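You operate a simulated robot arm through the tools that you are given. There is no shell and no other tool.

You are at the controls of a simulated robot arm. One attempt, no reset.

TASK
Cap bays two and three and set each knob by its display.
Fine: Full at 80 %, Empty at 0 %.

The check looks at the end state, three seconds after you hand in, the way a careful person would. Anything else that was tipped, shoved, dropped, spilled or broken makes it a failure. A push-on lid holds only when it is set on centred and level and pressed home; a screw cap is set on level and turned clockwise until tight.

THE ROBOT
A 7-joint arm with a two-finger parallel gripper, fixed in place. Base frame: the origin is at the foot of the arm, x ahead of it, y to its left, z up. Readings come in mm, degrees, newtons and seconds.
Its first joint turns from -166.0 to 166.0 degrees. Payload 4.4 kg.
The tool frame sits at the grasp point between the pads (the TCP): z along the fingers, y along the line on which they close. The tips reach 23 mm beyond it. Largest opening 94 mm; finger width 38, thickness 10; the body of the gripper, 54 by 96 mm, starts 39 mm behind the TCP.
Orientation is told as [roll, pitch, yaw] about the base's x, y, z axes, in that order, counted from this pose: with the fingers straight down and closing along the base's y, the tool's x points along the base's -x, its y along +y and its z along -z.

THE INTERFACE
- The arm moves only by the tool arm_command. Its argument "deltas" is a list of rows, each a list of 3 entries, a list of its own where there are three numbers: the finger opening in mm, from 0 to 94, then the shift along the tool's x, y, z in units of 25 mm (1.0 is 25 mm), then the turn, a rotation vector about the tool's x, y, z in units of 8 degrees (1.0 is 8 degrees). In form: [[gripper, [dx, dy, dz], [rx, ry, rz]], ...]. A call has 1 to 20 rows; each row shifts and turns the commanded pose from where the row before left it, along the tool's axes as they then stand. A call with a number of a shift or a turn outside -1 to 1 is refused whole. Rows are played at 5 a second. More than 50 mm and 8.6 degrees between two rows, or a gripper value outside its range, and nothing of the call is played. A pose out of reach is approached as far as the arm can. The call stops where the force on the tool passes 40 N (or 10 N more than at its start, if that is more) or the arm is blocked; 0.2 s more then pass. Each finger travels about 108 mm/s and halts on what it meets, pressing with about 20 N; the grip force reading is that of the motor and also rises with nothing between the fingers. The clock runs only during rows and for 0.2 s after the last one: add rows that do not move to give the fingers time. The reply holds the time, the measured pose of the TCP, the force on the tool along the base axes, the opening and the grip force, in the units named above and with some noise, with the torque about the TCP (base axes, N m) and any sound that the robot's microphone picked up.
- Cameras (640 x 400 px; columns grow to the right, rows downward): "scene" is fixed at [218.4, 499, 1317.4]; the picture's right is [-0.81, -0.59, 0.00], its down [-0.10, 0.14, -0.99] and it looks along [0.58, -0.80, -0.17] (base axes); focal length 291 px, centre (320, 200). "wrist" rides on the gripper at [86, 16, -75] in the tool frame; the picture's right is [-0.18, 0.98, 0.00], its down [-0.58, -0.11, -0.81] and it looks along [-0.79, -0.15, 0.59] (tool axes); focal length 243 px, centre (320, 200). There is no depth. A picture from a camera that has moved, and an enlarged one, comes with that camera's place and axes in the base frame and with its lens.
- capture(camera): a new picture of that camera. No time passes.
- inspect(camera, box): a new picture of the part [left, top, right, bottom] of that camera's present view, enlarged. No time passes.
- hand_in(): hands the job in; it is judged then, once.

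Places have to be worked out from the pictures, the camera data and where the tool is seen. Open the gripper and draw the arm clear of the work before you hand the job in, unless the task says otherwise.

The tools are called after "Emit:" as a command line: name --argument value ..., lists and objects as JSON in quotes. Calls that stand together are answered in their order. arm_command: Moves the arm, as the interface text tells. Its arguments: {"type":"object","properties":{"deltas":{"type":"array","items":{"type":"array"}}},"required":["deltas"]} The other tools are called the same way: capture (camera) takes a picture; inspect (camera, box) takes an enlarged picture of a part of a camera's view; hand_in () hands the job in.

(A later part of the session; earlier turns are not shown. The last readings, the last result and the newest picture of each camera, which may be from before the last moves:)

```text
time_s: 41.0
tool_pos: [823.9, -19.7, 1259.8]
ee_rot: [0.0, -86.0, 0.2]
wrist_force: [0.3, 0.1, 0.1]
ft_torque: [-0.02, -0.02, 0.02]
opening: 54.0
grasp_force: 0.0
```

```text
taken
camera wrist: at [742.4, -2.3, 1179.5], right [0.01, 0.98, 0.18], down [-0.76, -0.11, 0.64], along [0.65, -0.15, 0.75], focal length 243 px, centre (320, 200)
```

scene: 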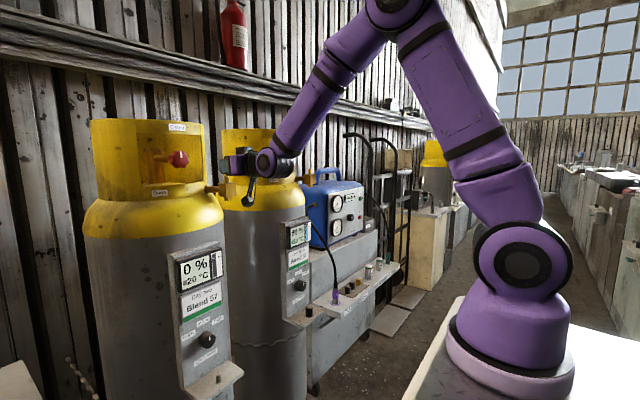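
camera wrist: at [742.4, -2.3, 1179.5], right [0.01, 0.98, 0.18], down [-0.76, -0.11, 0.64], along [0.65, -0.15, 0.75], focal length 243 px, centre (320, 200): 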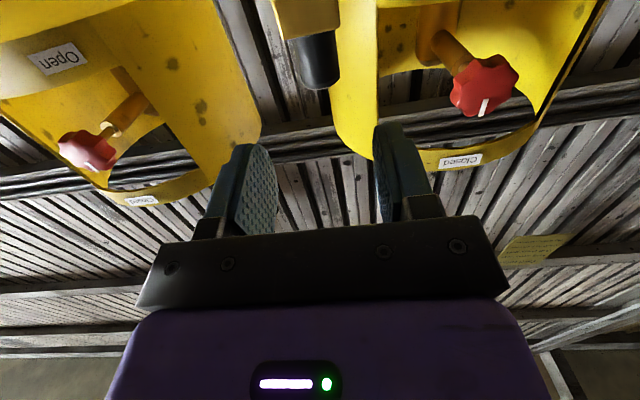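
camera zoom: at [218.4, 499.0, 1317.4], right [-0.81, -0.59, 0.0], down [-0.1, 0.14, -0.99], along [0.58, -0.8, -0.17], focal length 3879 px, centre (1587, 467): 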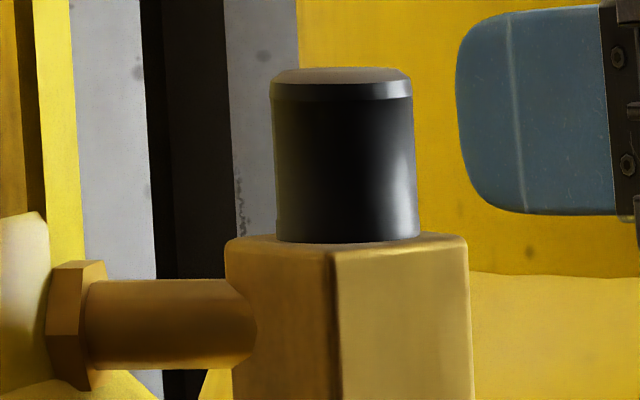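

The cap sits upright on the block. I'll enlarge its base to see whether any gap remains.

Emit:
inspect --camera "scene" --box '[219, 168, 235, 186]'

Emit:
inspect --camera "wrist" --box '[270, 0, 370, 100]'

```text
16.00 times, centred on (227, 177) of scene
camera zoom: at [218.4, 499.0, 1317.4], right [-0.81, -0.59, 0.0], down [-0.1, 0.14, -0.99], along [0.58, -0.8, -0.17], focal length 4654 px, centre (1808, 568)
```

zoom: 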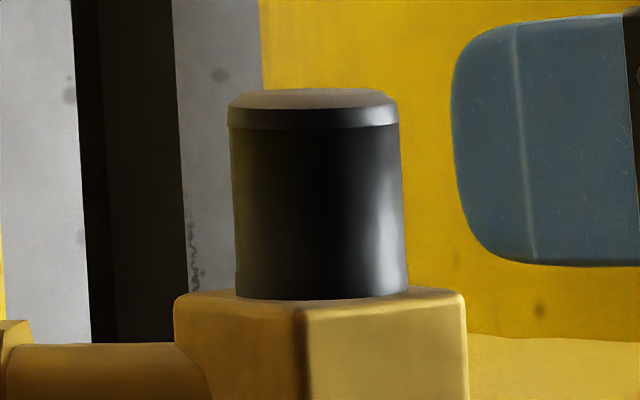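

```text
4.00 times, centred on (320, 50) of wrist
camera zoom: at [742.4, -2.3, 1179.5], right [0.01, 0.98, 0.18], down [-0.76, -0.11, 0.64], along [0.65, -0.15, 0.75], focal length 970 px, centre (320, 800)
```

zoom: 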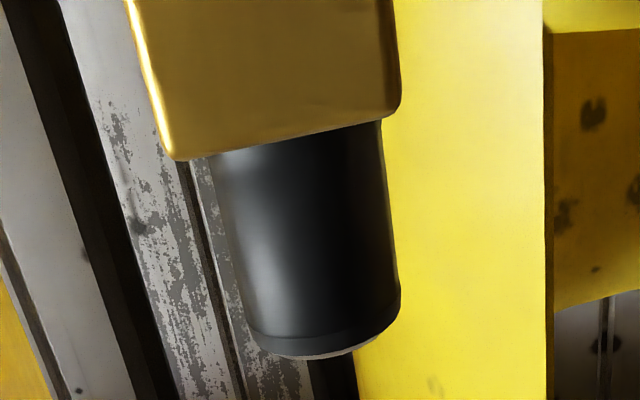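

It looks level, centred and flush. To make sure it's home I'll press on its top with the closed fingers: up, level, forward, then gently down.

Emit:
arm_command --deltas '[[0, [-0.8, 0, 0], [0, -0.5, 0]], [0, [-0.8, 0, 0], [0, 0, 0]], [0, [0, 0, 0.9], [0, 0, 0]], [0, [0, 0, 0.9], [0, 0, 0]], [0, [0, 0, 0.9], [0, 0, 0]], [0, [0, 0, 0.9], [0, 0, 0]], [0, [0, 0, 0], [0, 0, 0]]]'

Emit:
inspect --camera "scene" --box '[205, 150, 265, 195]'

Emit:
inspect --camera "wrist" --box '[240, 0, 400, 220]'

```text
time_s: 42.6
tool_pos: [914.6, -19.9, 1300.5]
ee_rot: [-158.3, -90.1, 158.3]
wrist_force: [0.2, -0.5, 0.1]
ft_torque: [-0.03, 0.02, 0.02]
opening: 0.0
grasp_force: 20.4
```

```text
8.89 times, centred on (235, 172) of scene
camera zoom: at [218.4, 499.0, 1317.4], right [-0.81, -0.59, 0.0], down [-0.1, 0.14, -0.99], along [0.58, -0.8, -0.17], focal length 2586 px, centre (1076, 444)
```

zoom: 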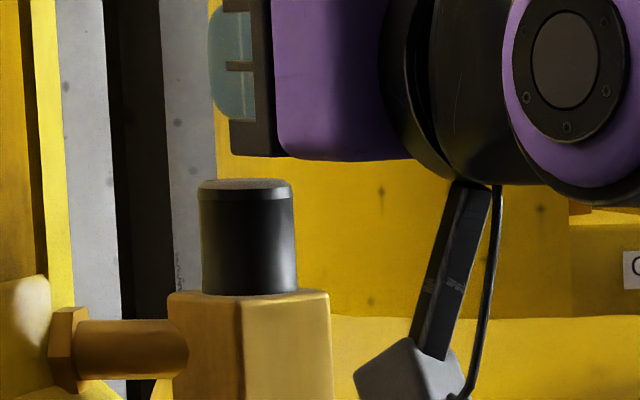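

```text
1.82 times, centred on (320, 110) of wrist
camera zoom: at [839.3, -2.8, 1214.3], right [0.0, 0.98, 0.18], down [-0.81, -0.11, 0.58], along [0.59, -0.15, 0.79], focal length 441 px, centre (320, 364)
```

zoom: 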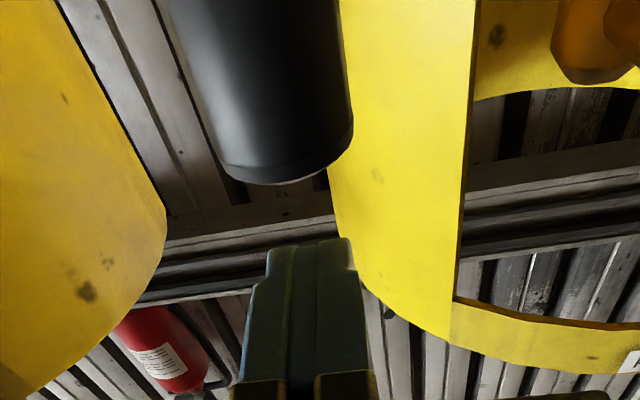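

Good. I'll back up 3.5 mm in x so only the finger ends sit over the cap, then lower until they touch.

Emit:
arm_command --deltas '[[0, [0.1, 0, -0.14], [0, 0, 0]], [0, [0.15, 0, 0], [0, 0, 0]], [0, [0.15, 0, 0], [0, 0, 0]], [0, [0.15, 0, 0], [0, 0, 0]], [0, [0, 0, 0], [0, 0, 0]]]'

Emit:
inspect --camera "scene" --box '[215, 155, 250, 190]'

```text
time_s: 43.8
tool_pos: [910.9, -19.1, 1284.7]
ee_rot: [-159.1, -90.0, 159.0]
wrist_force: [-0.2, -0.8, 0.0]
ft_torque: [0.0, 0.02, 0.04]
opening: 0.0
grasp_force: 19.9
```

```text
11.43 times, centred on (232, 172) of scene
camera zoom: at [218.4, 499.0, 1317.4], right [-0.81, -0.59, 0.0], down [-0.1, 0.14, -0.99], along [0.58, -0.8, -0.17], focal length 3324 px, centre (1320, 514)
```

zoom: 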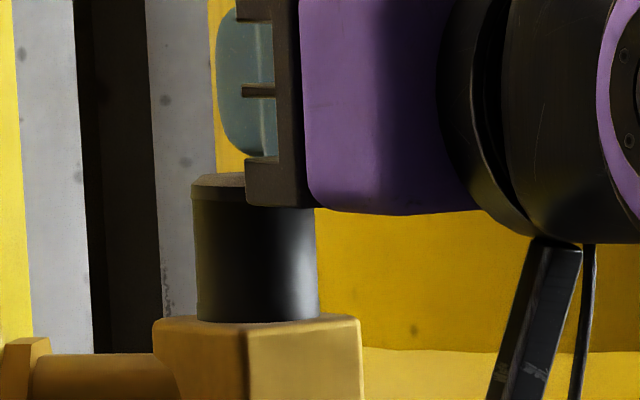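

The finger undersides are about 6 mm above the cap. I'll lower in 1.25 mm steps until I get a firm push.

Emit:
arm_command --deltas '[[0, [0.05, 0, 0], [0, 0, 0]], [0, [0.05, 0, 0], [0, 0, 0]], [0, [0.05, 0, 0], [0, 0, 0]], [0, [0.05, 0, 0], [0, 0, 0]], [0, [0, 0, 0], [0, 0, 0]]]'

Emit:
inspect --camera "scene" --box '[215, 155, 250, 190]'

Emit:
inspect --camera "wrist" --box '[240, 0, 400, 220]'

```text
time_s: 45.0
tool_pos: [911.3, -20.2, 1280.3]
ee_rot: [-155.4, -90.0, 155.4]
wrist_force: [-0.9, -0.5, -0.3]
ft_torque: [0.0, 0.0, 0.0]
opening: 0.0
grasp_force: 19.5
```

```text
11.43 times, centred on (232, 172) of scene
camera zoom: at [218.4, 499.0, 1317.4], right [-0.81, -0.59, 0.0], down [-0.1, 0.14, -0.99], along [0.58, -0.8, -0.17], focal length 3324 px, centre (1320, 514)
```

zoom: 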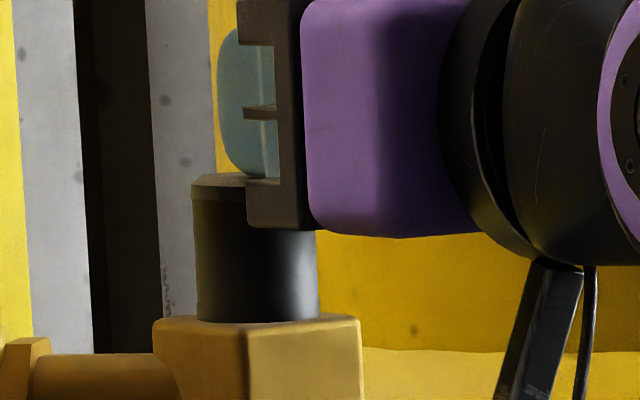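

```text
1.82 times, centred on (320, 110) of wrist
camera zoom: at [835.9, -2.9, 1195.0], right [0.0, 0.98, 0.18], down [-0.81, -0.11, 0.58], along [0.59, -0.15, 0.79], focal length 441 px, centre (320, 364)
```

zoom: 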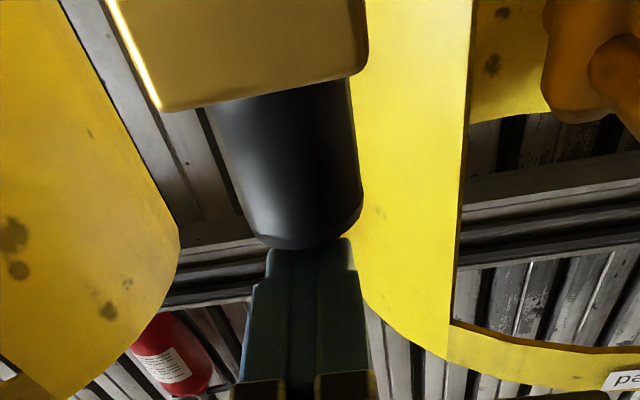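

They're nearly touching. I'll continue down with slightly larger steps until there's a push, since the 40 N stop protects.

Emit:
arm_command --deltas '[[0, [0.06, 0, 0], [0, 0, 0]], [0, [0.06, 0, 0], [0, 0, 0]], [0, [0.06, 0, 0], [0, 0, 0]], [0, [0, 0, 0], [0, 0, 0]]]'

```text
time_s: 46.0
tool_pos: [910.3, -19.5, 1279.5]
ee_rot: [177.8, -89.5, -177.9]
wrist_force: [2.9, -0.2, 34.2]
ft_torque: [-0.02, -0.67, 0.03]
opening: 0.1
grasp_force: 19.4
```

I'm pressing at 34 N, about 20 mm ahead of the TCP, which is over the cap. One more small push, then I'll look.

Emit:
arm_command --deltas '[[0, [0.04, 0, 0], [0, 0, 0]], [0, [0.04, 0, 0], [0, 0, 0]], [0, [0, 0, 0], [0, 0, 0]]]'

Emit:
inspect --camera "scene" --box '[215, 155, 250, 190]'

```text
time_s: 46.5
tool_pos: [911.0, -20.2, 1279.7]
ee_rot: [-179.2, -89.2, 179.2]
wrist_force: [0.6, 0.0, 8.8]
ft_torque: [0.0, -0.14, 0.01]
opening: 0.1
grasp_force: 20.5
stopped in row 2: the force on the tool passed its limit at 46 N (the readings are from after the stop); the commanded pose is now the measured one
```

```text
11.43 times, centred on (232, 172) of scene
camera zoom: at [218.4, 499.0, 1317.4], right [-0.81, -0.59, 0.0], down [-0.1, 0.14, -0.99], along [0.58, -0.8, -0.17], focal length 3324 px, centre (1320, 514)
```

zoom: 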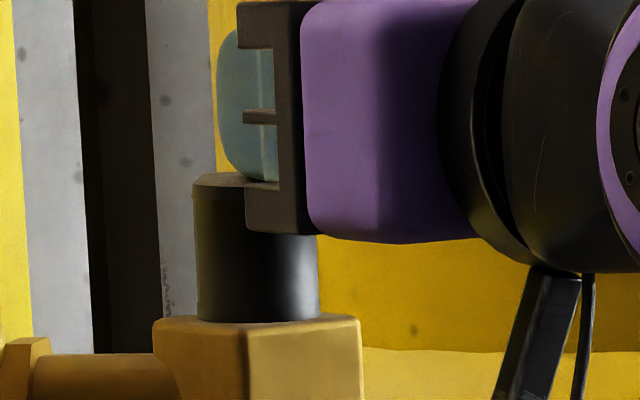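

46 N was reached with no further movement, so the bay two cap is home. I'll lift off and back away.

Emit:
arm_command --deltas '[[0, [-0.4, 0, 0], [0, -0.1, 0]], [0, [-0.4, 0, 0], [0, 0, 0]], [40, [0, 0, -0.9], [0, 0, 0]], [60, [0, 0, -0.9], [0, 0, 0]], [60, [0, 0, -0.9], [0, 0, 0]], [60, [0, 0, -0.9], [0, 0, 0]], [60, [0, 0, -0.9], [0, 0, 0]], [60, [0, 0, 0], [0, 0, 0]]]'

Emit:
inspect --camera "scene" --box '[215, 155, 250, 190]'

Emit:
capture --camera "wrist"

```text
time_s: 48.3
tool_pos: [797.7, -19.6, 1295.1]
ee_rot: [179.2, -88.7, -179.2]
wrist_force: [0.0, 0.2, -0.2]
ft_torque: [0.02, 0.03, 0.0]
opening: 60.3
grasp_force: 0.1
```

```text
11.43 times, centred on (232, 172) of scene
camera zoom: at [218.4, 499.0, 1317.4], right [-0.81, -0.59, 0.0], down [-0.1, 0.14, -0.99], along [0.58, -0.8, -0.17], focal length 3324 px, centre (1320, 514)
```

zoom: 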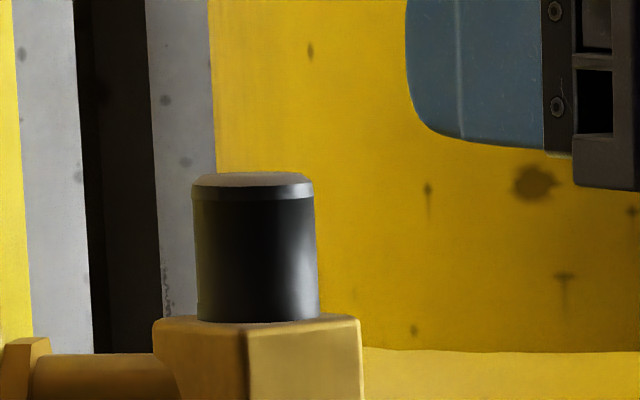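

```text
taken
camera wrist: at [725.2, -2.5, 1208.3], right [0.0, 0.98, 0.18], down [-0.82, -0.11, 0.56], along [0.57, -0.15, 0.81], focal length 243 px, centre (320, 200)
```

wrist: 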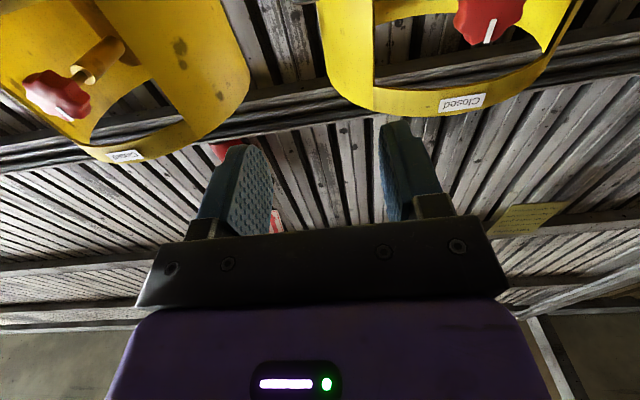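

The bay two cap is in place. Next is bay three: I'll rotate back to 45° and go down to view its cap.

Emit:
arm_command --deltas '[[60, [0, 0, -0.5], [0, 0.965, 0]], [60, [0, 0, -0.5], [0, 0.965, 0]], [60, [0, 0, 0], [0, 0.965, 0]], [60, [0, 0, 0], [0, 0.965, 0]], [60, [0, 0, 0], [0, 0.965, 0]], [60, [0, 0, 0], [0, 0.965, 0]], [60, [0, 0, 0], [0, 0, 0]]]'

Emit:
capture --camera "scene"

```text
time_s: 49.9
tool_pos: [775.3, -28.5, 1297.8]
ee_rot: [-2.3, -53.0, -0.2]
wrist_force: [-0.2, 0.4, 0.2]
ft_torque: [0.01, -0.02, -0.02]
opening: 59.9
grasp_force: 0.1
out of reach, approached as far as the arm can: row 6
```

```text
taken
```

scene: 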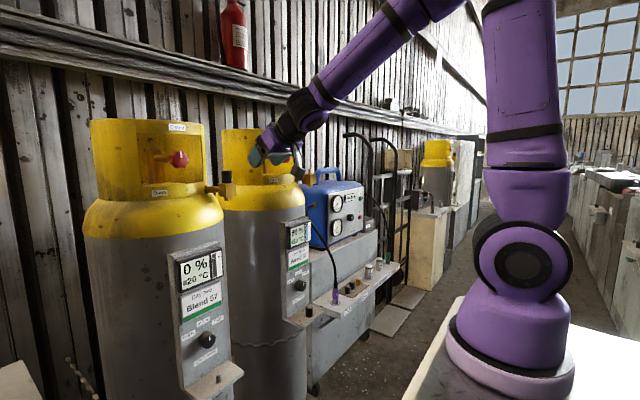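

The last bit of that rotation was out of reach, which left a small roll. I'll travel down and across at this pitch and fix the orientation there.

Emit:
arm_command --deltas '[[60, [0.908, -0.569, 0.507], [0, 0, 0]], [60, [0.908, -0.569, 0.507], [0, 0, 0]], [60, [0.908, -0.569, 0.507], [0, 0, 0]], [60, [0.908, -0.569, 0.507], [0, 0, 0]], [60, [0.908, -0.569, 0.507], [0, 0, 0]], [60, [0.908, -0.569, 0.507], [-0.29, 0, 0]], [60, [0.908, -0.569, 0.507], [0, 0, 0]], [60, [0.908, -0.569, 0.507], [0, 0, 0]], [60, [0.908, -0.569, 0.507], [0, 0, 0]], [60, [0.908, -0.569, 0.507], [0, 0, 0]], [60, [0.908, -0.569, 0.507], [0, 0, 0]], [60, [0.908, -0.569, 0.507], [0, 0, 0]]]'

Emit:
capture --camera "scene"

```text
time_s: 52.5
tool_pos: [730.5, -201.8, 991.5]
ee_rot: [0.0, -53.0, 0.0]
wrist_force: [0.4, 0.9, 0.3]
ft_torque: [0.02, -0.02, -0.02]
opening: 59.6
grasp_force: 0.1
```

```text
taken
```

scene: 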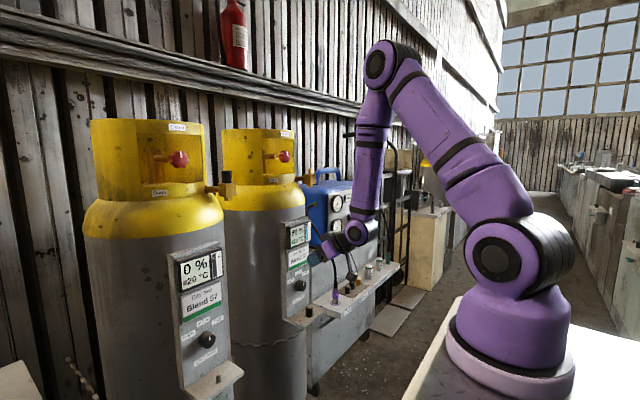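

I'll level to -45° and continue to the bay three viewing pose at about (715, -281, 800).

Emit:
arm_command --deltas '[[60, [0, 0, 0], [0, 1, 0]], [60, [0.834, -0.451, 0.709], [0, 0, 0]], [60, [0.834, -0.451, 0.709], [0, 0, 0]], [60, [0.834, -0.451, 0.709], [0, 0, 0]], [60, [0.834, -0.451, 0.709], [0, 0, 0]], [60, [0.834, -0.451, 0.709], [0, 0, 0]], [60, [0.834, -0.451, 0.709], [0, 0, 0]], [60, [0.834, -0.451, 0.709], [0, 0, 0]], [60, [0, 0, 0], [0, 0, 0]]]'

Emit:
capture --camera "wrist"

Emit:
inspect --camera "wrist" --box '[240, 20, 400, 150]'

Emit:
capture --camera "scene"

```text
time_s: 54.5
tool_pos: [714.2, -281.9, 800.6]
ee_rot: [-0.2, -45.0, -0.2]
wrist_force: [0.3, 1.1, -0.5]
ft_torque: [-0.01, 0.03, -0.01]
opening: 60.0
grasp_force: 0.1
```

```text
taken
camera wrist: at [599.8, -263.3, 793.3], right [0.13, 0.98, 0.13], down [-0.16, -0.11, 0.98], along [0.98, -0.15, 0.14], focal length 243 px, centre (320, 200)
```

wrist: 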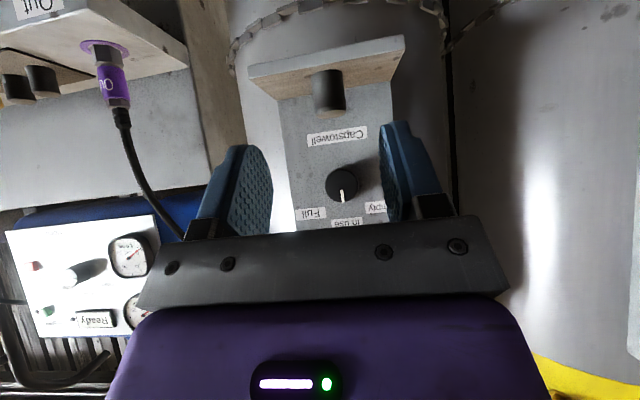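

```text
3.08 times, centred on (320, 85) of wrist
camera zoom: at [599.8, -263.3, 793.3], right [0.13, 0.98, 0.13], down [-0.16, -0.11, 0.98], along [0.98, -0.15, 0.14], focal length 746 px, centre (320, 554)
```

zoom: 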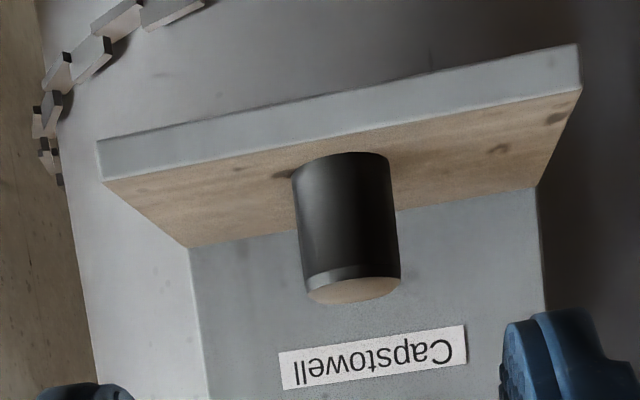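

```text
taken
```

scene: 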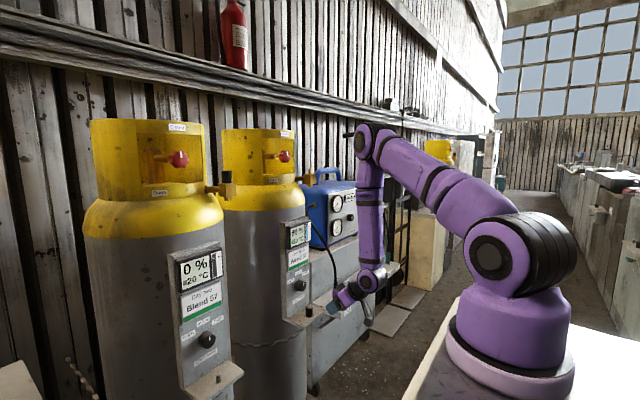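

The bay three cap is at about (845, -278) with its bottom near z=715, matching the bay two layout. I'll rotate to horizontal here and take a grip a bit deeper and slightly higher.

Emit:
arm_command --deltas '[[60, [0, 0, 0.4], [0, -0.94, 0]], [60, [0, 0, 0.4], [0, -0.94, 0]], [60, [0, 0, 0], [0, -0.94, 0]], [60, [0, 0, 0], [0, -0.94, 0]], [60, [0, 0, 0], [0, -0.94, 0]], [60, [0, 0, 0], [0, -0.94, 0]], [60, [0, 0, 0], [0, 0, 0]]]'

Emit:
capture --camera "wrist"

Emit:
capture --camera "scene"

```text
time_s: 56.1
tool_pos: [728.6, -279.6, 787.0]
ee_rot: [-163.3, -89.7, 163.1]
wrist_force: [0.6, 0.5, 0.1]
ft_torque: [-0.01, 0.01, 0.05]
opening: 59.9
grasp_force: 0.0
```

```text
taken
camera wrist: at [654.5, -263.1, 701.9], right [0.0, 0.98, 0.18], down [-0.81, -0.11, 0.58], along [0.59, -0.15, 0.79], focal length 243 px, centre (320, 200)
```

wrist: 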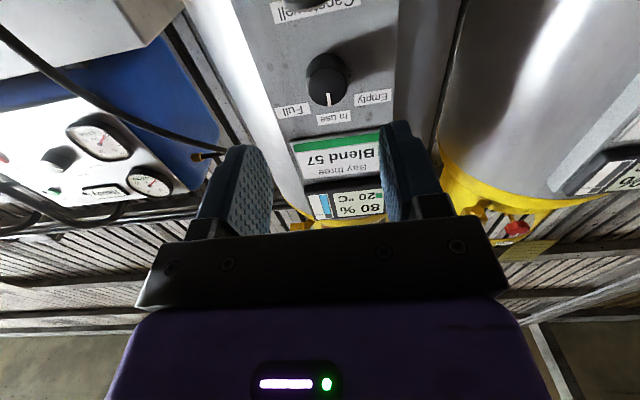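

```text
taken
```

scene: 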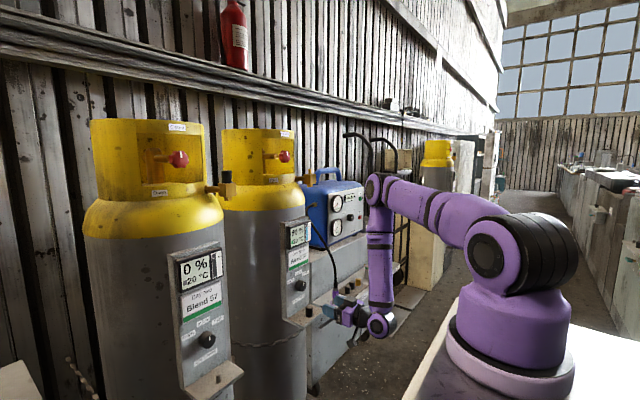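

I'll descend to cap height in front of the shelf, then go forward.

Emit:
arm_command --deltas '[[60, [0.92, 0.03, 0], [0, 0, 0]], [60, [0.92, 0.03, 0], [0, 0, 0]], [60, [0, 0, 0.8], [0, 0, 0]], [60, [0, 0, 0.8], [0, 0, 0]], [60, [0, 0, 0.8], [0, 0, 0]], [60, [0, 0, 0.8], [0, 0, 0]], [60, [0, 0, 0], [0, 0, 0]]]'

Emit:
capture --camera "wrist"

Emit:
inspect --camera "scene" --box '[280, 280, 360, 340]'

```text
time_s: 57.7
tool_pos: [809.5, -278.9, 741.5]
ee_rot: [-162.5, -89.9, 162.3]
wrist_force: [-0.1, 0.4, -1.0]
ft_torque: [0.02, 0.01, 0.0]
opening: 60.1
grasp_force: 0.0
```

```text
taken
camera wrist: at [734.1, -261.1, 656.3], right [0.0, 0.98, 0.18], down [-0.81, -0.11, 0.58], along [0.59, -0.15, 0.79], focal length 243 px, centre (320, 200)
```

wrist: 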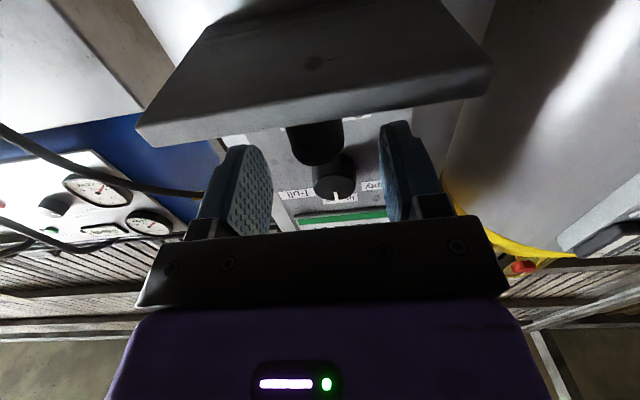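

```text
6.67 times, centred on (320, 310) of scene
camera zoom: at [218.4, 499.0, 1317.4], right [-0.81, -0.59, 0.0], down [-0.1, 0.14, -0.99], along [0.58, -0.8, -0.17], focal length 1939 px, centre (320, -533)
```

zoom: 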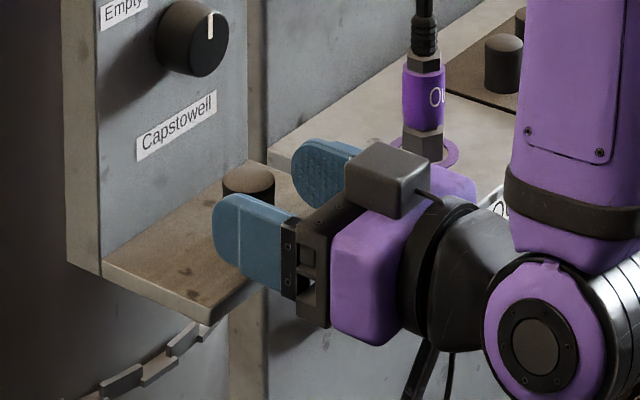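

The cap is well between the fingers' paths. I'll advance the last 30 mm.

Emit:
arm_command --deltas '[[60, [0, 0, 0.6], [0, 0, 0]], [60, [0, 0, 0.6], [0, 0, 0]], [60, [0, 0, 0], [0, 0, 0]]]'

Emit:
inspect --camera "scene" --box '[280, 280, 360, 340]'

Emit:
inspect --camera "wrist" --box '[200, 100, 440, 250]'

```text
time_s: 58.5
tool_pos: [839.7, -280.0, 741.6]
ee_rot: [-159.0, -89.9, 158.9]
wrist_force: [0.2, -0.3, 0.9]
ft_torque: [-0.02, -0.01, -0.01]
opening: 59.9
grasp_force: 0.0
```

```text
6.67 times, centred on (320, 310) of scene
camera zoom: at [218.4, 499.0, 1317.4], right [-0.81, -0.59, 0.0], down [-0.1, 0.14, -0.99], along [0.58, -0.8, -0.17], focal length 1939 px, centre (320, -533)
```

zoom: 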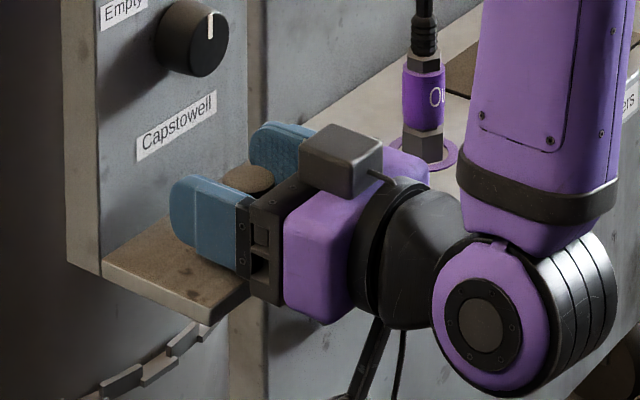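

```text
2.67 times, centred on (320, 175) of wrist
camera zoom: at [764.7, -261.9, 656.4], right [0.0, 0.98, 0.18], down [-0.81, -0.11, 0.58], along [0.59, -0.15, 0.79], focal length 647 px, centre (320, 267)
```

zoom: 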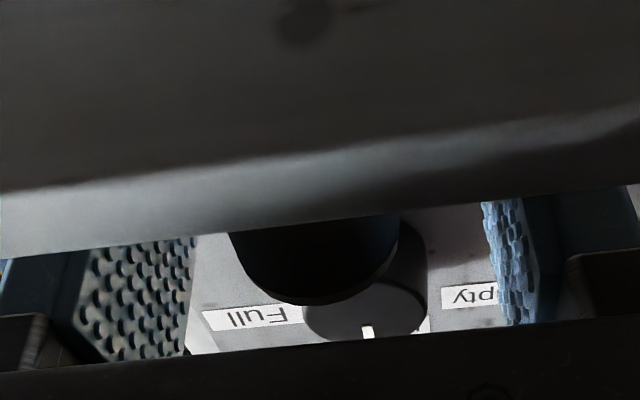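

No contact. I'll close on the cap now.

Emit:
arm_command --deltas '[[10, [0, 0, 0], [0, 0, 0]], [10, [0, 0, 0], [0, 0, 0]], [10, [0, 0, 0], [0, 0, 0]], [10, [0, 0, 0], [0, 0, 0]], [10, [-0.08, 0, 0], [0, 0, 0]], [10, [-0.08, 0, 0], [0, 0, 0]], [10, [-0.1, 0, 0], [0, 0, 0]]]'

Emit:
inspect --camera "scene" --box '[280, 280, 360, 340]'

Emit:
inspect --camera "wrist" --box '[200, 100, 440, 250]'

```text
time_s: 60.1
tool_pos: [839.5, -279.4, 748.8]
ee_rot: [-154.1, -89.8, 153.7]
wrist_force: [-0.5, 0.0, -0.6]
ft_torque: [0.0, 0.02, 0.03]
opening: 28.6
grasp_force: 20.4
```

```text
6.67 times, centred on (320, 310) of scene
camera zoom: at [218.4, 499.0, 1317.4], right [-0.81, -0.59, 0.0], down [-0.1, 0.14, -0.99], along [0.58, -0.8, -0.17], focal length 1939 px, centre (320, -533)
```

zoom: 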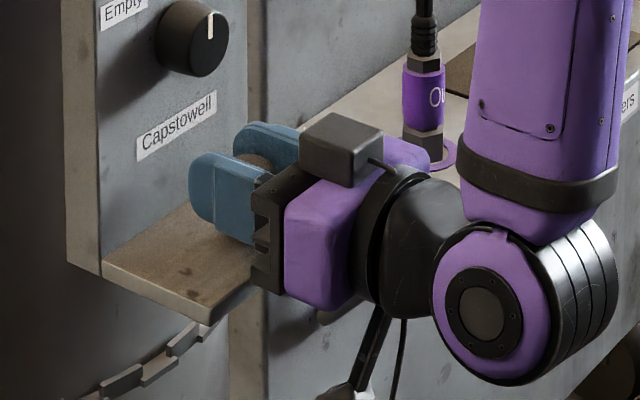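

```text
2.67 times, centred on (320, 175) of wrist
camera zoom: at [764.5, -262.1, 663.0], right [0.0, 0.98, 0.18], down [-0.81, -0.11, 0.58], along [0.59, -0.15, 0.79], focal length 647 px, centre (320, 267)
```

zoom: 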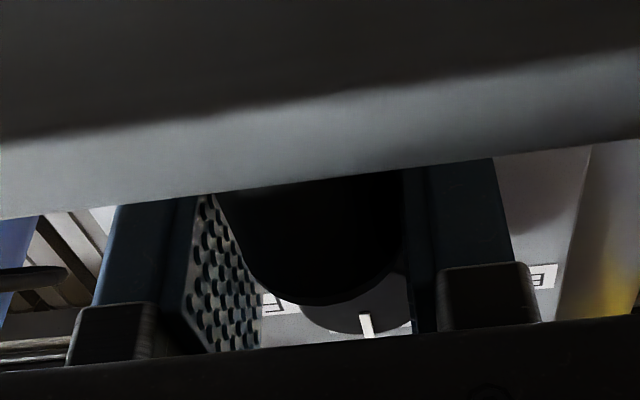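

The grip reads 28.6 mm and the shelf is clear. I'll lift a little more, then retreat and raise.

Emit:
arm_command --deltas '[[10, [-0.2, 0, 0], [0, 0, 0]], [10, [0, 0, -0.5], [0, 0, 0]], [10, [0, 0, -0.8], [0, 0, 0]], [10, [0, 0, -0.8], [0, 0, 0]], [10, [-0.3, 0, -0.8], [0, 0, 0]], [10, [-0.6, 0, 0], [0, 0, 0]], [10, [-0.8, 0, 0], [0, 0, 0]], [10, [-0.8, 0, 0], [0, 0, 0]], [10, [-0.8, 0, 0], [0, 0, 0]], [10, [-0.8, 0, 0], [0, 0, 0]], [10, [-0.8, 0, 0], [0, 0, 0]]]'

Emit:
inspect --camera "wrist" --box '[250, 90, 400, 230]'

Emit:
capture --camera "scene"

```text
time_s: 62.5
tool_pos: [767.3, -278.6, 876.4]
ee_rot: [-164.6, -89.9, 164.3]
wrist_force: [0.1, -1.0, 0.9]
ft_torque: [-0.01, 0.02, 0.02]
opening: 28.1
grasp_force: 20.2
```

```text
2.86 times, centred on (325, 160) of wrist
camera zoom: at [691.6, -261.5, 790.7], right [0.0, 0.98, 0.18], down [-0.81, -0.11, 0.58], along [0.59, -0.15, 0.79], focal length 693 px, centre (306, 314)
```

zoom: 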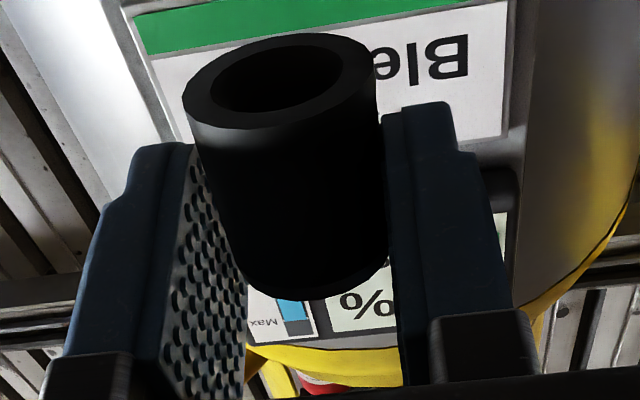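

```text
taken
```

scene: 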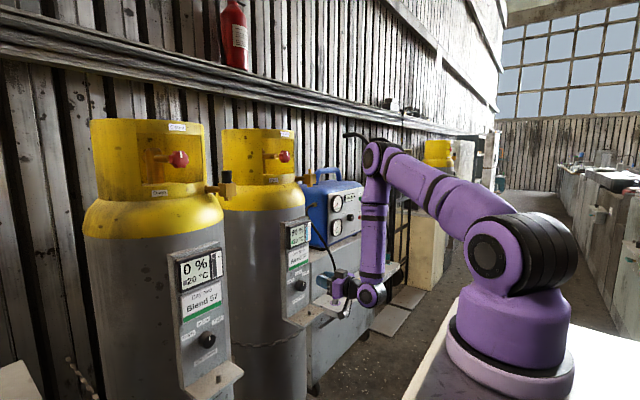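

The cap is in hand. I'll zoom on the rim to measure its position and tilt.

Emit:
inspect --camera "wrist" --box '[276, 94, 352, 142]'

Emit:
inspect --camera "scene" --box '[310, 260, 360, 300]'

```text
8.33 times, centred on (314, 118) of wrist
camera zoom: at [691.6, -261.5, 790.7], right [0.0, 0.98, 0.18], down [-0.81, -0.11, 0.58], along [0.59, -0.15, 0.79], focal length 2022 px, centre (370, 883)
```

zoom: 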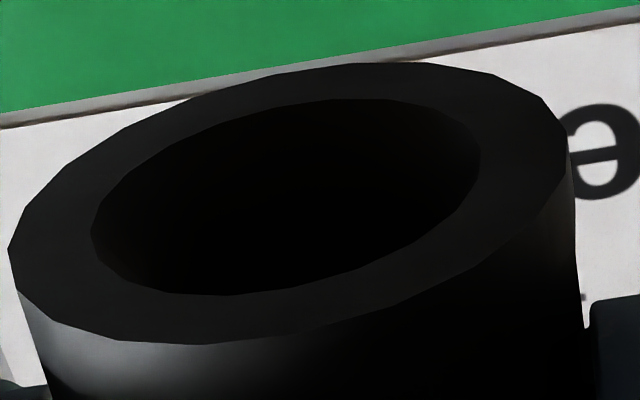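

```text
10.00 times, centred on (335, 280) of scene
camera zoom: at [218.4, 499.0, 1317.4], right [-0.81, -0.59, 0.0], down [-0.1, 0.14, -0.99], along [0.58, -0.8, -0.17], focal length 2909 px, centre (170, -600)
```

zoom: 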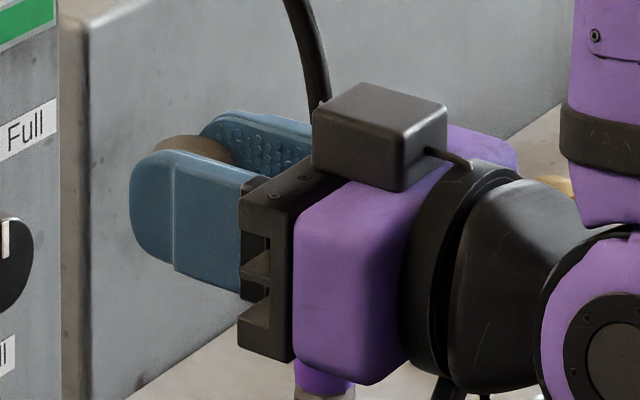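

The far rim edge is raised about 8°, which I'll correct with tool pitch later. First I'll go straight up, then over to y≈-408.

Emit:
arm_command --deltas '[[10, [-0.9, 0, 0], [0, 0, 0]], [10, [-0.9, 0, 0], [0, 0, 0]], [10, [-0.9, 0, 0], [0, 0, 0]], [10, [-0.9, 0, 0], [0, 0, 0]], [10, [-0.9, 0, 0], [0, 0, 0]], [10, [-0.9, 0, 0], [0, 0, 0]], [10, [-0.9, 0, 0], [0, 0, 0]], [10, [-0.9, 0, 0], [0, 0, 0]], [10, [-0.9, 0, 0], [0, 0, 0]], [10, [-0.9, 0, 0], [0, 0, 0]], [10, [-0.9, -0.2, 0], [0, 0, 0]], [10, [-0.9, -0.6, 0], [0, 0, 0]], [10, [-0.9, -0.7, 0], [0, 0, 0]], [10, [-0.9, -0.7, 0], [0, 0, 0]], [10, [-0.9, -0.7, 0], [0, 0, 0]], [10, [-0.9, -0.7, 0], [0, 0, 0]], [10, [-0.9, -0.7, 0], [0, 0, 0]], [10, [-0.9, -0.7, 0], [0, 0, 0]], [10, [-0.3, -0.2, 0], [0, 0, 0]], [10, [0, 0, 0], [0, 0, 0]]]'

Emit:
capture --camera "scene"

Emit:
capture --camera "wrist"

```text
time_s: 66.7
tool_pos: [764.7, -409.9, 1288.0]
ee_rot: [-153.2, -89.9, 153.0]
wrist_force: [0.1, -0.7, -0.3]
ft_torque: [0.02, 0.03, 0.02]
opening: 28.2
grasp_force: 19.9
```

```text
taken
```

scene: 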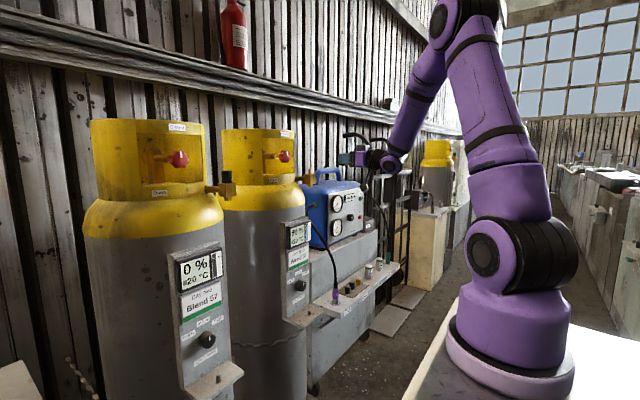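

```text
taken
camera wrist: at [690.2, -391.7, 1202.9], right [0.0, 0.98, 0.18], down [-0.81, -0.11, 0.58], along [0.59, -0.15, 0.79], focal length 243 px, centre (320, 200)
```

wrist: 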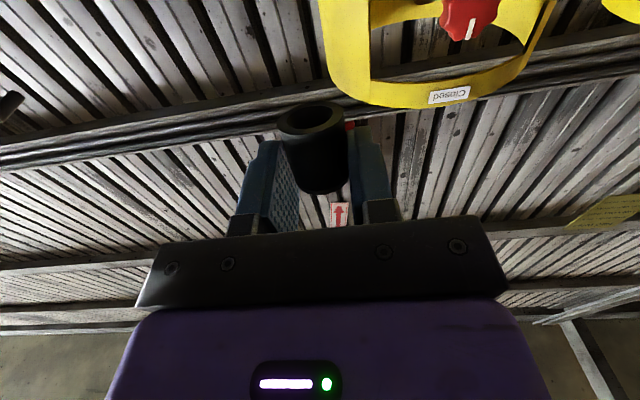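

I'll level the cap with +8.3° of pitch, then advance to about 35 mm short of the stub.

Emit:
arm_command --deltas '[[10, [0, 0, 0], [0, 0.52, 0]], [10, [0, 0, 0], [0, 0.52, 0]], [10, [-0.134, 0, 0.918], [0, 0, 0]], [10, [-0.134, 0, 0.918], [0, 0, 0]], [10, [-0.134, 0, 0.918], [0, 0, 0]], [10, [-0.134, 0, 0.918], [0, 0, 0]], [10, [-0.134, 0, 0.918], [0, 0, 0]], [10, [0, 0, 0], [0, 0, 0]]]'

Emit:
inspect --camera "scene" --box '[290, 145, 350, 190]'

Emit:
inspect --camera "wrist" --box '[240, 0, 400, 150]'

Emit:
inspect --camera "wrist" --box '[276, 94, 352, 142]'

```text
time_s: 68.5
tool_pos: [881.3, -408.1, 1288.8]
ee_rot: [-0.4, -81.8, 0.2]
wrist_force: [0.0, -0.5, 0.5]
ft_torque: [0.0, 0.02, 0.02]
opening: 28.6
grasp_force: 20.3
```

```text
8.89 times, centred on (320, 168) of scene
camera zoom: at [218.4, 499.0, 1317.4], right [-0.81, -0.59, 0.0], down [-0.1, 0.14, -0.99], along [0.58, -0.8, -0.17], focal length 2586 px, centre (320, 489)
```

zoom: 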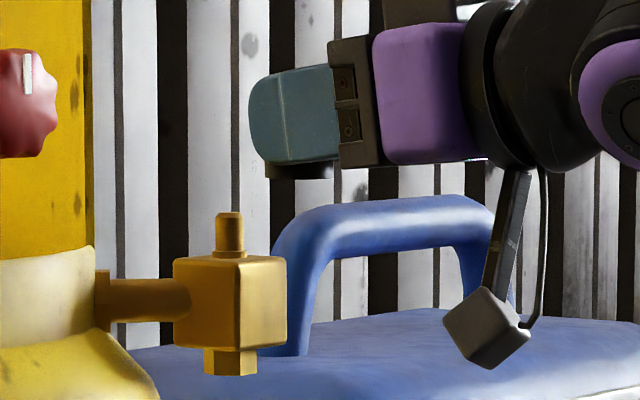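

```text
2.67 times, centred on (320, 75) of wrist
camera zoom: at [794.8, -391.1, 1214.8], right [0.03, 0.98, 0.18], down [-0.72, -0.11, 0.69], along [0.7, -0.15, 0.7], focal length 647 px, centre (320, 533)
```

zoom: 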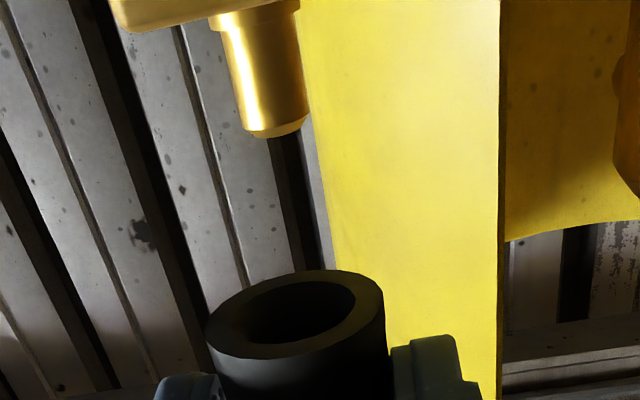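

```text
8.33 times, centred on (314, 118) of wrist
camera zoom: at [794.8, -391.1, 1214.8], right [0.03, 0.98, 0.18], down [-0.72, -0.11, 0.69], along [0.7, -0.15, 0.7], focal length 2022 px, centre (370, 883)
```

zoom: 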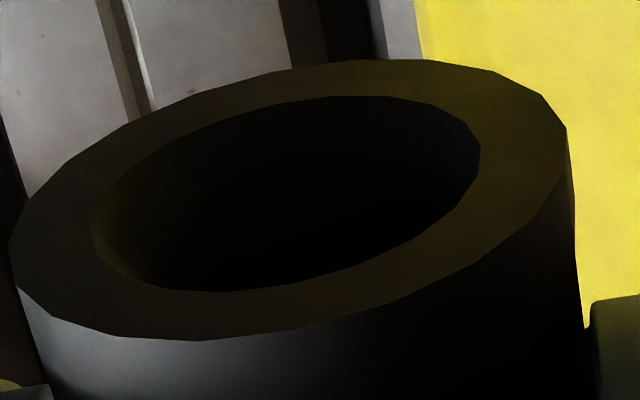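

Both cameras agree on the bay three stub at (924.8, -407.8, 1243.5). The cap is at about (890.3, -407.8), level, so I'll move over the stub and stop 7 mm above it.

Emit:
arm_command --deltas '[[10, [-0.096, 0, 0.663], [0, 0, 0]], [10, [-0.096, 0, 0.663], [0, 0, 0]], [10, [0.2, 0, 0.03], [0, 0, 0]], [10, [0.196, 0, 0.027], [0, 0, 0]], [10, [0, 0, 0], [0, 0, 0]]]'

Emit:
inspect --camera "scene" --box '[304, 160, 324, 178]'

Emit:
inspect --camera "wrist" --box '[276, 84, 352, 142]'

```text
time_s: 69.7
tool_pos: [914.1, -409.6, 1277.8]
ee_rot: [-0.4, -81.8, 0.1]
wrist_force: [0.2, -0.2, 0.0]
ft_torque: [0.02, 0.01, -0.03]
opening: 28.6
grasp_force: 20.1
```

```text
16.00 times, centred on (314, 169) of scene
camera zoom: at [218.4, 499.0, 1317.4], right [-0.81, -0.59, 0.0], down [-0.1, 0.14, -0.99], along [0.58, -0.8, -0.17], focal length 4654 px, centre (416, 696)
```

zoom: 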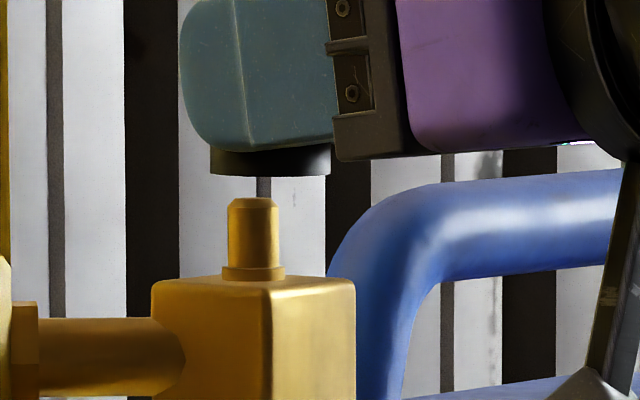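

```text
6.90 times, centred on (314, 113) of wrist
camera zoom: at [828.2, -391.7, 1204.7], right [0.03, 0.98, 0.18], down [-0.72, -0.11, 0.69], along [0.7, -0.15, 0.7], focal length 1673 px, centre (361, 800)
```

zoom: 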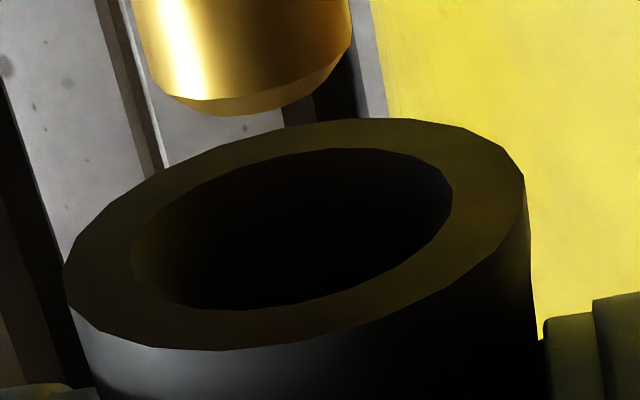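

The scene shows the cap needs about 4.5 mm more in +x, and y is aligned in the wrist view. I'll apply that and drop 3 mm.

Emit:
arm_command --deltas '[[10, [-0.025, 0.012, 0.172], [0, 0, 0]], [10, [0.119, 0, 0.017], [0, 0, 0]], [10, [0, 0, 0], [0, 0, 0]]]'

Emit:
inspect --camera "scene" --box '[304, 160, 324, 178]'

Emit:
inspect --camera "wrist" --box '[276, 84, 352, 142]'

```text
time_s: 70.5
tool_pos: [919.6, -408.6, 1275.3]
ee_rot: [-0.2, -81.8, -0.1]
wrist_force: [-0.5, -0.6, -0.9]
ft_torque: [0.03, 0.01, -0.02]
opening: 28.4
grasp_force: 20.3
```

```text
16.00 times, centred on (314, 169) of scene
camera zoom: at [218.4, 499.0, 1317.4], right [-0.81, -0.59, 0.0], down [-0.1, 0.14, -0.99], along [0.58, -0.8, -0.17], focal length 4654 px, centre (416, 696)
```

zoom: 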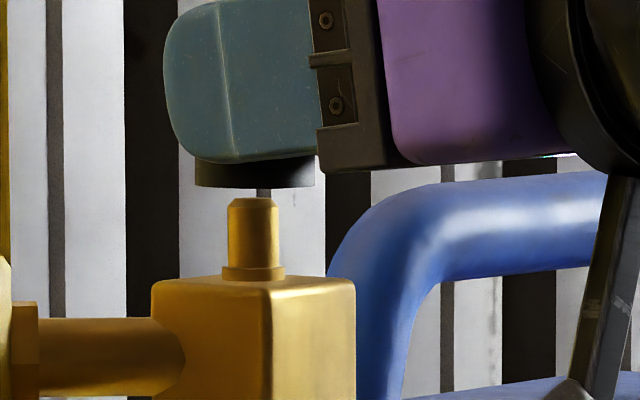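

```text
6.90 times, centred on (314, 113) of wrist
camera zoom: at [832.6, -391.1, 1201.7], right [0.03, 0.98, 0.18], down [-0.72, -0.11, 0.69], along [0.7, -0.15, 0.7], focal length 1673 px, centre (361, 800)
```

zoom: 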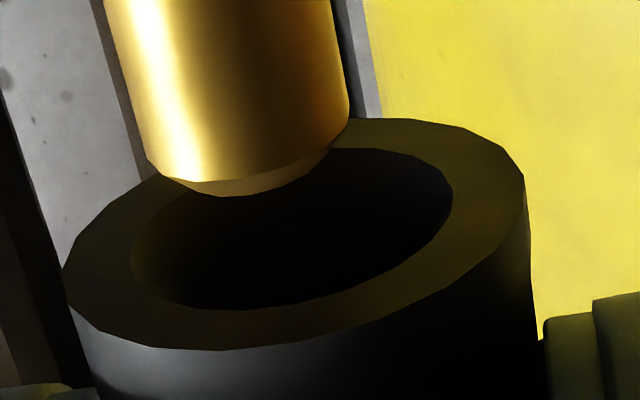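

In the scene it's centred. The wrist shows the stub about 1 mm towards -y, so I'll correct that and lower 5 mm so the tip just enters.

Emit:
arm_command --deltas '[[10, [-0.003, -0.036, 0.02], [0, 0, 0]], [10, [0.1, 0, 0.014], [0, 0, 0]], [10, [0.1, 0, 0.014], [0, 0, 0]], [10, [0, 0, 0], [0, 0, 0]]]'

Emit:
inspect --camera "scene" --box '[304, 160, 324, 178]'

Emit:
inspect --camera "wrist" --box '[276, 84, 352, 142]'

```text
time_s: 71.5
tool_pos: [919.6, -409.7, 1270.5]
ee_rot: [-0.3, -81.7, 0.1]
wrist_force: [1.0, 0.3, 0.4]
ft_torque: [-0.01, 0.0, -0.03]
opening: 28.3
grasp_force: 19.8
```

```text
16.00 times, centred on (314, 169) of scene
camera zoom: at [218.4, 499.0, 1317.4], right [-0.81, -0.59, 0.0], down [-0.1, 0.14, -0.99], along [0.58, -0.8, -0.17], focal length 4654 px, centre (416, 696)
```

zoom: 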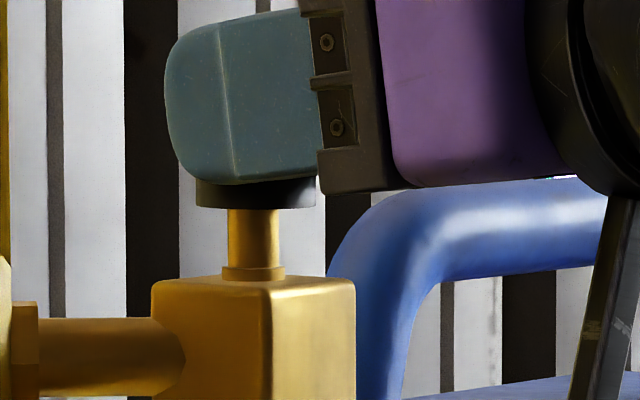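

```text
6.90 times, centred on (314, 113) of wrist
camera zoom: at [833.2, -392.2, 1196.6], right [0.03, 0.98, 0.18], down [-0.72, -0.11, 0.69], along [0.7, -0.15, 0.7], focal length 1673 px, centre (361, 800)
```

zoom: 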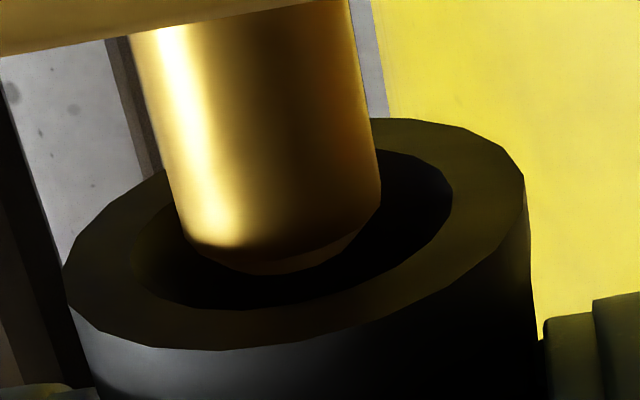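

The tip is centred in the bore. I'll lower 10 mm.

Emit:
arm_command --deltas '[[10, [0.08, 0, 0.0115], [0, 0, 0]], [10, [0.08, 0, 0.0115], [0, 0, 0]], [10, [0.08, 0, 0.0115], [0, 0, 0]], [10, [0.08, 0, 0.0115], [0, 0, 0]], [10, [0.08, 0, 0.0115], [0, 0, 0]], [10, [0, 0, 0], [0, 0, 0]]]'

Emit:
inspect --camera "scene" --box '[304, 160, 324, 178]'

Emit:
inspect --camera "wrist" --box '[260, 80, 380, 180]'

```text
time_s: 72.9
tool_pos: [919.1, -409.0, 1260.5]
ee_rot: [-0.2, -81.8, 0.0]
wrist_force: [0.0, -0.9, -0.3]
ft_torque: [-0.02, -0.01, 0.0]
opening: 28.7
grasp_force: 20.1
```

```text
16.00 times, centred on (314, 169) of scene
camera zoom: at [218.4, 499.0, 1317.4], right [-0.81, -0.59, 0.0], down [-0.1, 0.14, -0.99], along [0.58, -0.8, -0.17], focal length 4654 px, centre (416, 696)
```

zoom: 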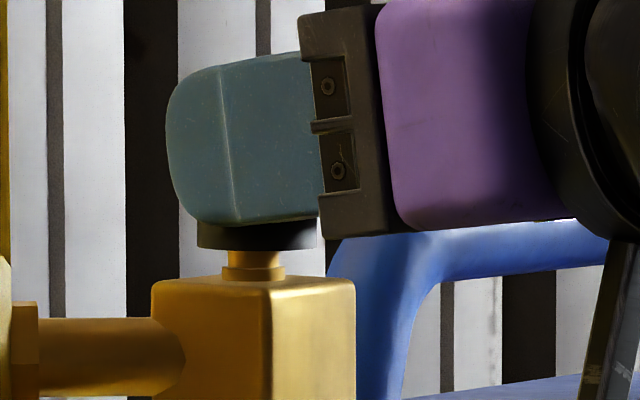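

```text
4.00 times, centred on (320, 130) of wrist
camera zoom: at [833.1, -392.4, 1186.4], right [0.03, 0.98, 0.18], down [-0.72, -0.11, 0.69], along [0.7, -0.15, 0.7], focal length 970 px, centre (320, 480)
```

zoom: 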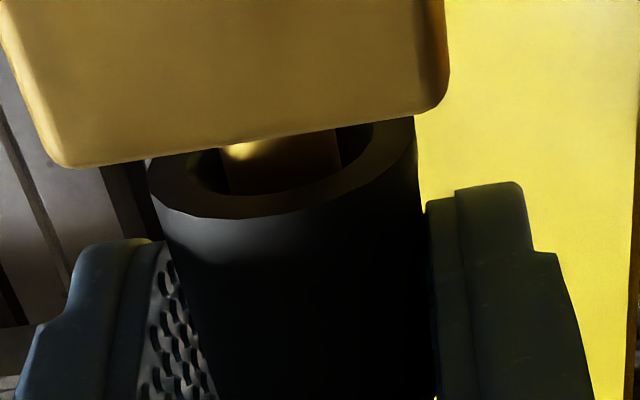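

It's going on cleanly, with about 8 mm to go. I'll lower 6 mm more.

Emit:
arm_command --deltas '[[10, [0.08, 0, 0.0115], [0, 0, 0]], [10, [0.08, 0, 0.0115], [0, 0, 0]], [10, [0.08, 0, 0.0115], [0, 0, 0]], [10, [0, 0, 0], [0, 0, 0]]]'

Emit:
inspect --camera "scene" --box '[304, 160, 324, 178]'

```text
time_s: 73.9
tool_pos: [920.6, -410.5, 1254.6]
ee_rot: [-0.3, -81.7, 0.1]
wrist_force: [-0.1, -0.6, 0.2]
ft_torque: [0.0, 0.01, 0.02]
opening: 28.7
grasp_force: 19.5
```

```text
16.00 times, centred on (314, 169) of scene
camera zoom: at [218.4, 499.0, 1317.4], right [-0.81, -0.59, 0.0], down [-0.1, 0.14, -0.99], along [0.58, -0.8, -0.17], focal length 4654 px, centre (416, 696)
```

zoom: 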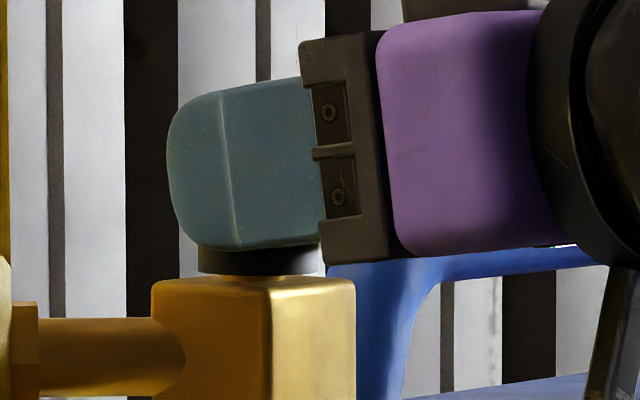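

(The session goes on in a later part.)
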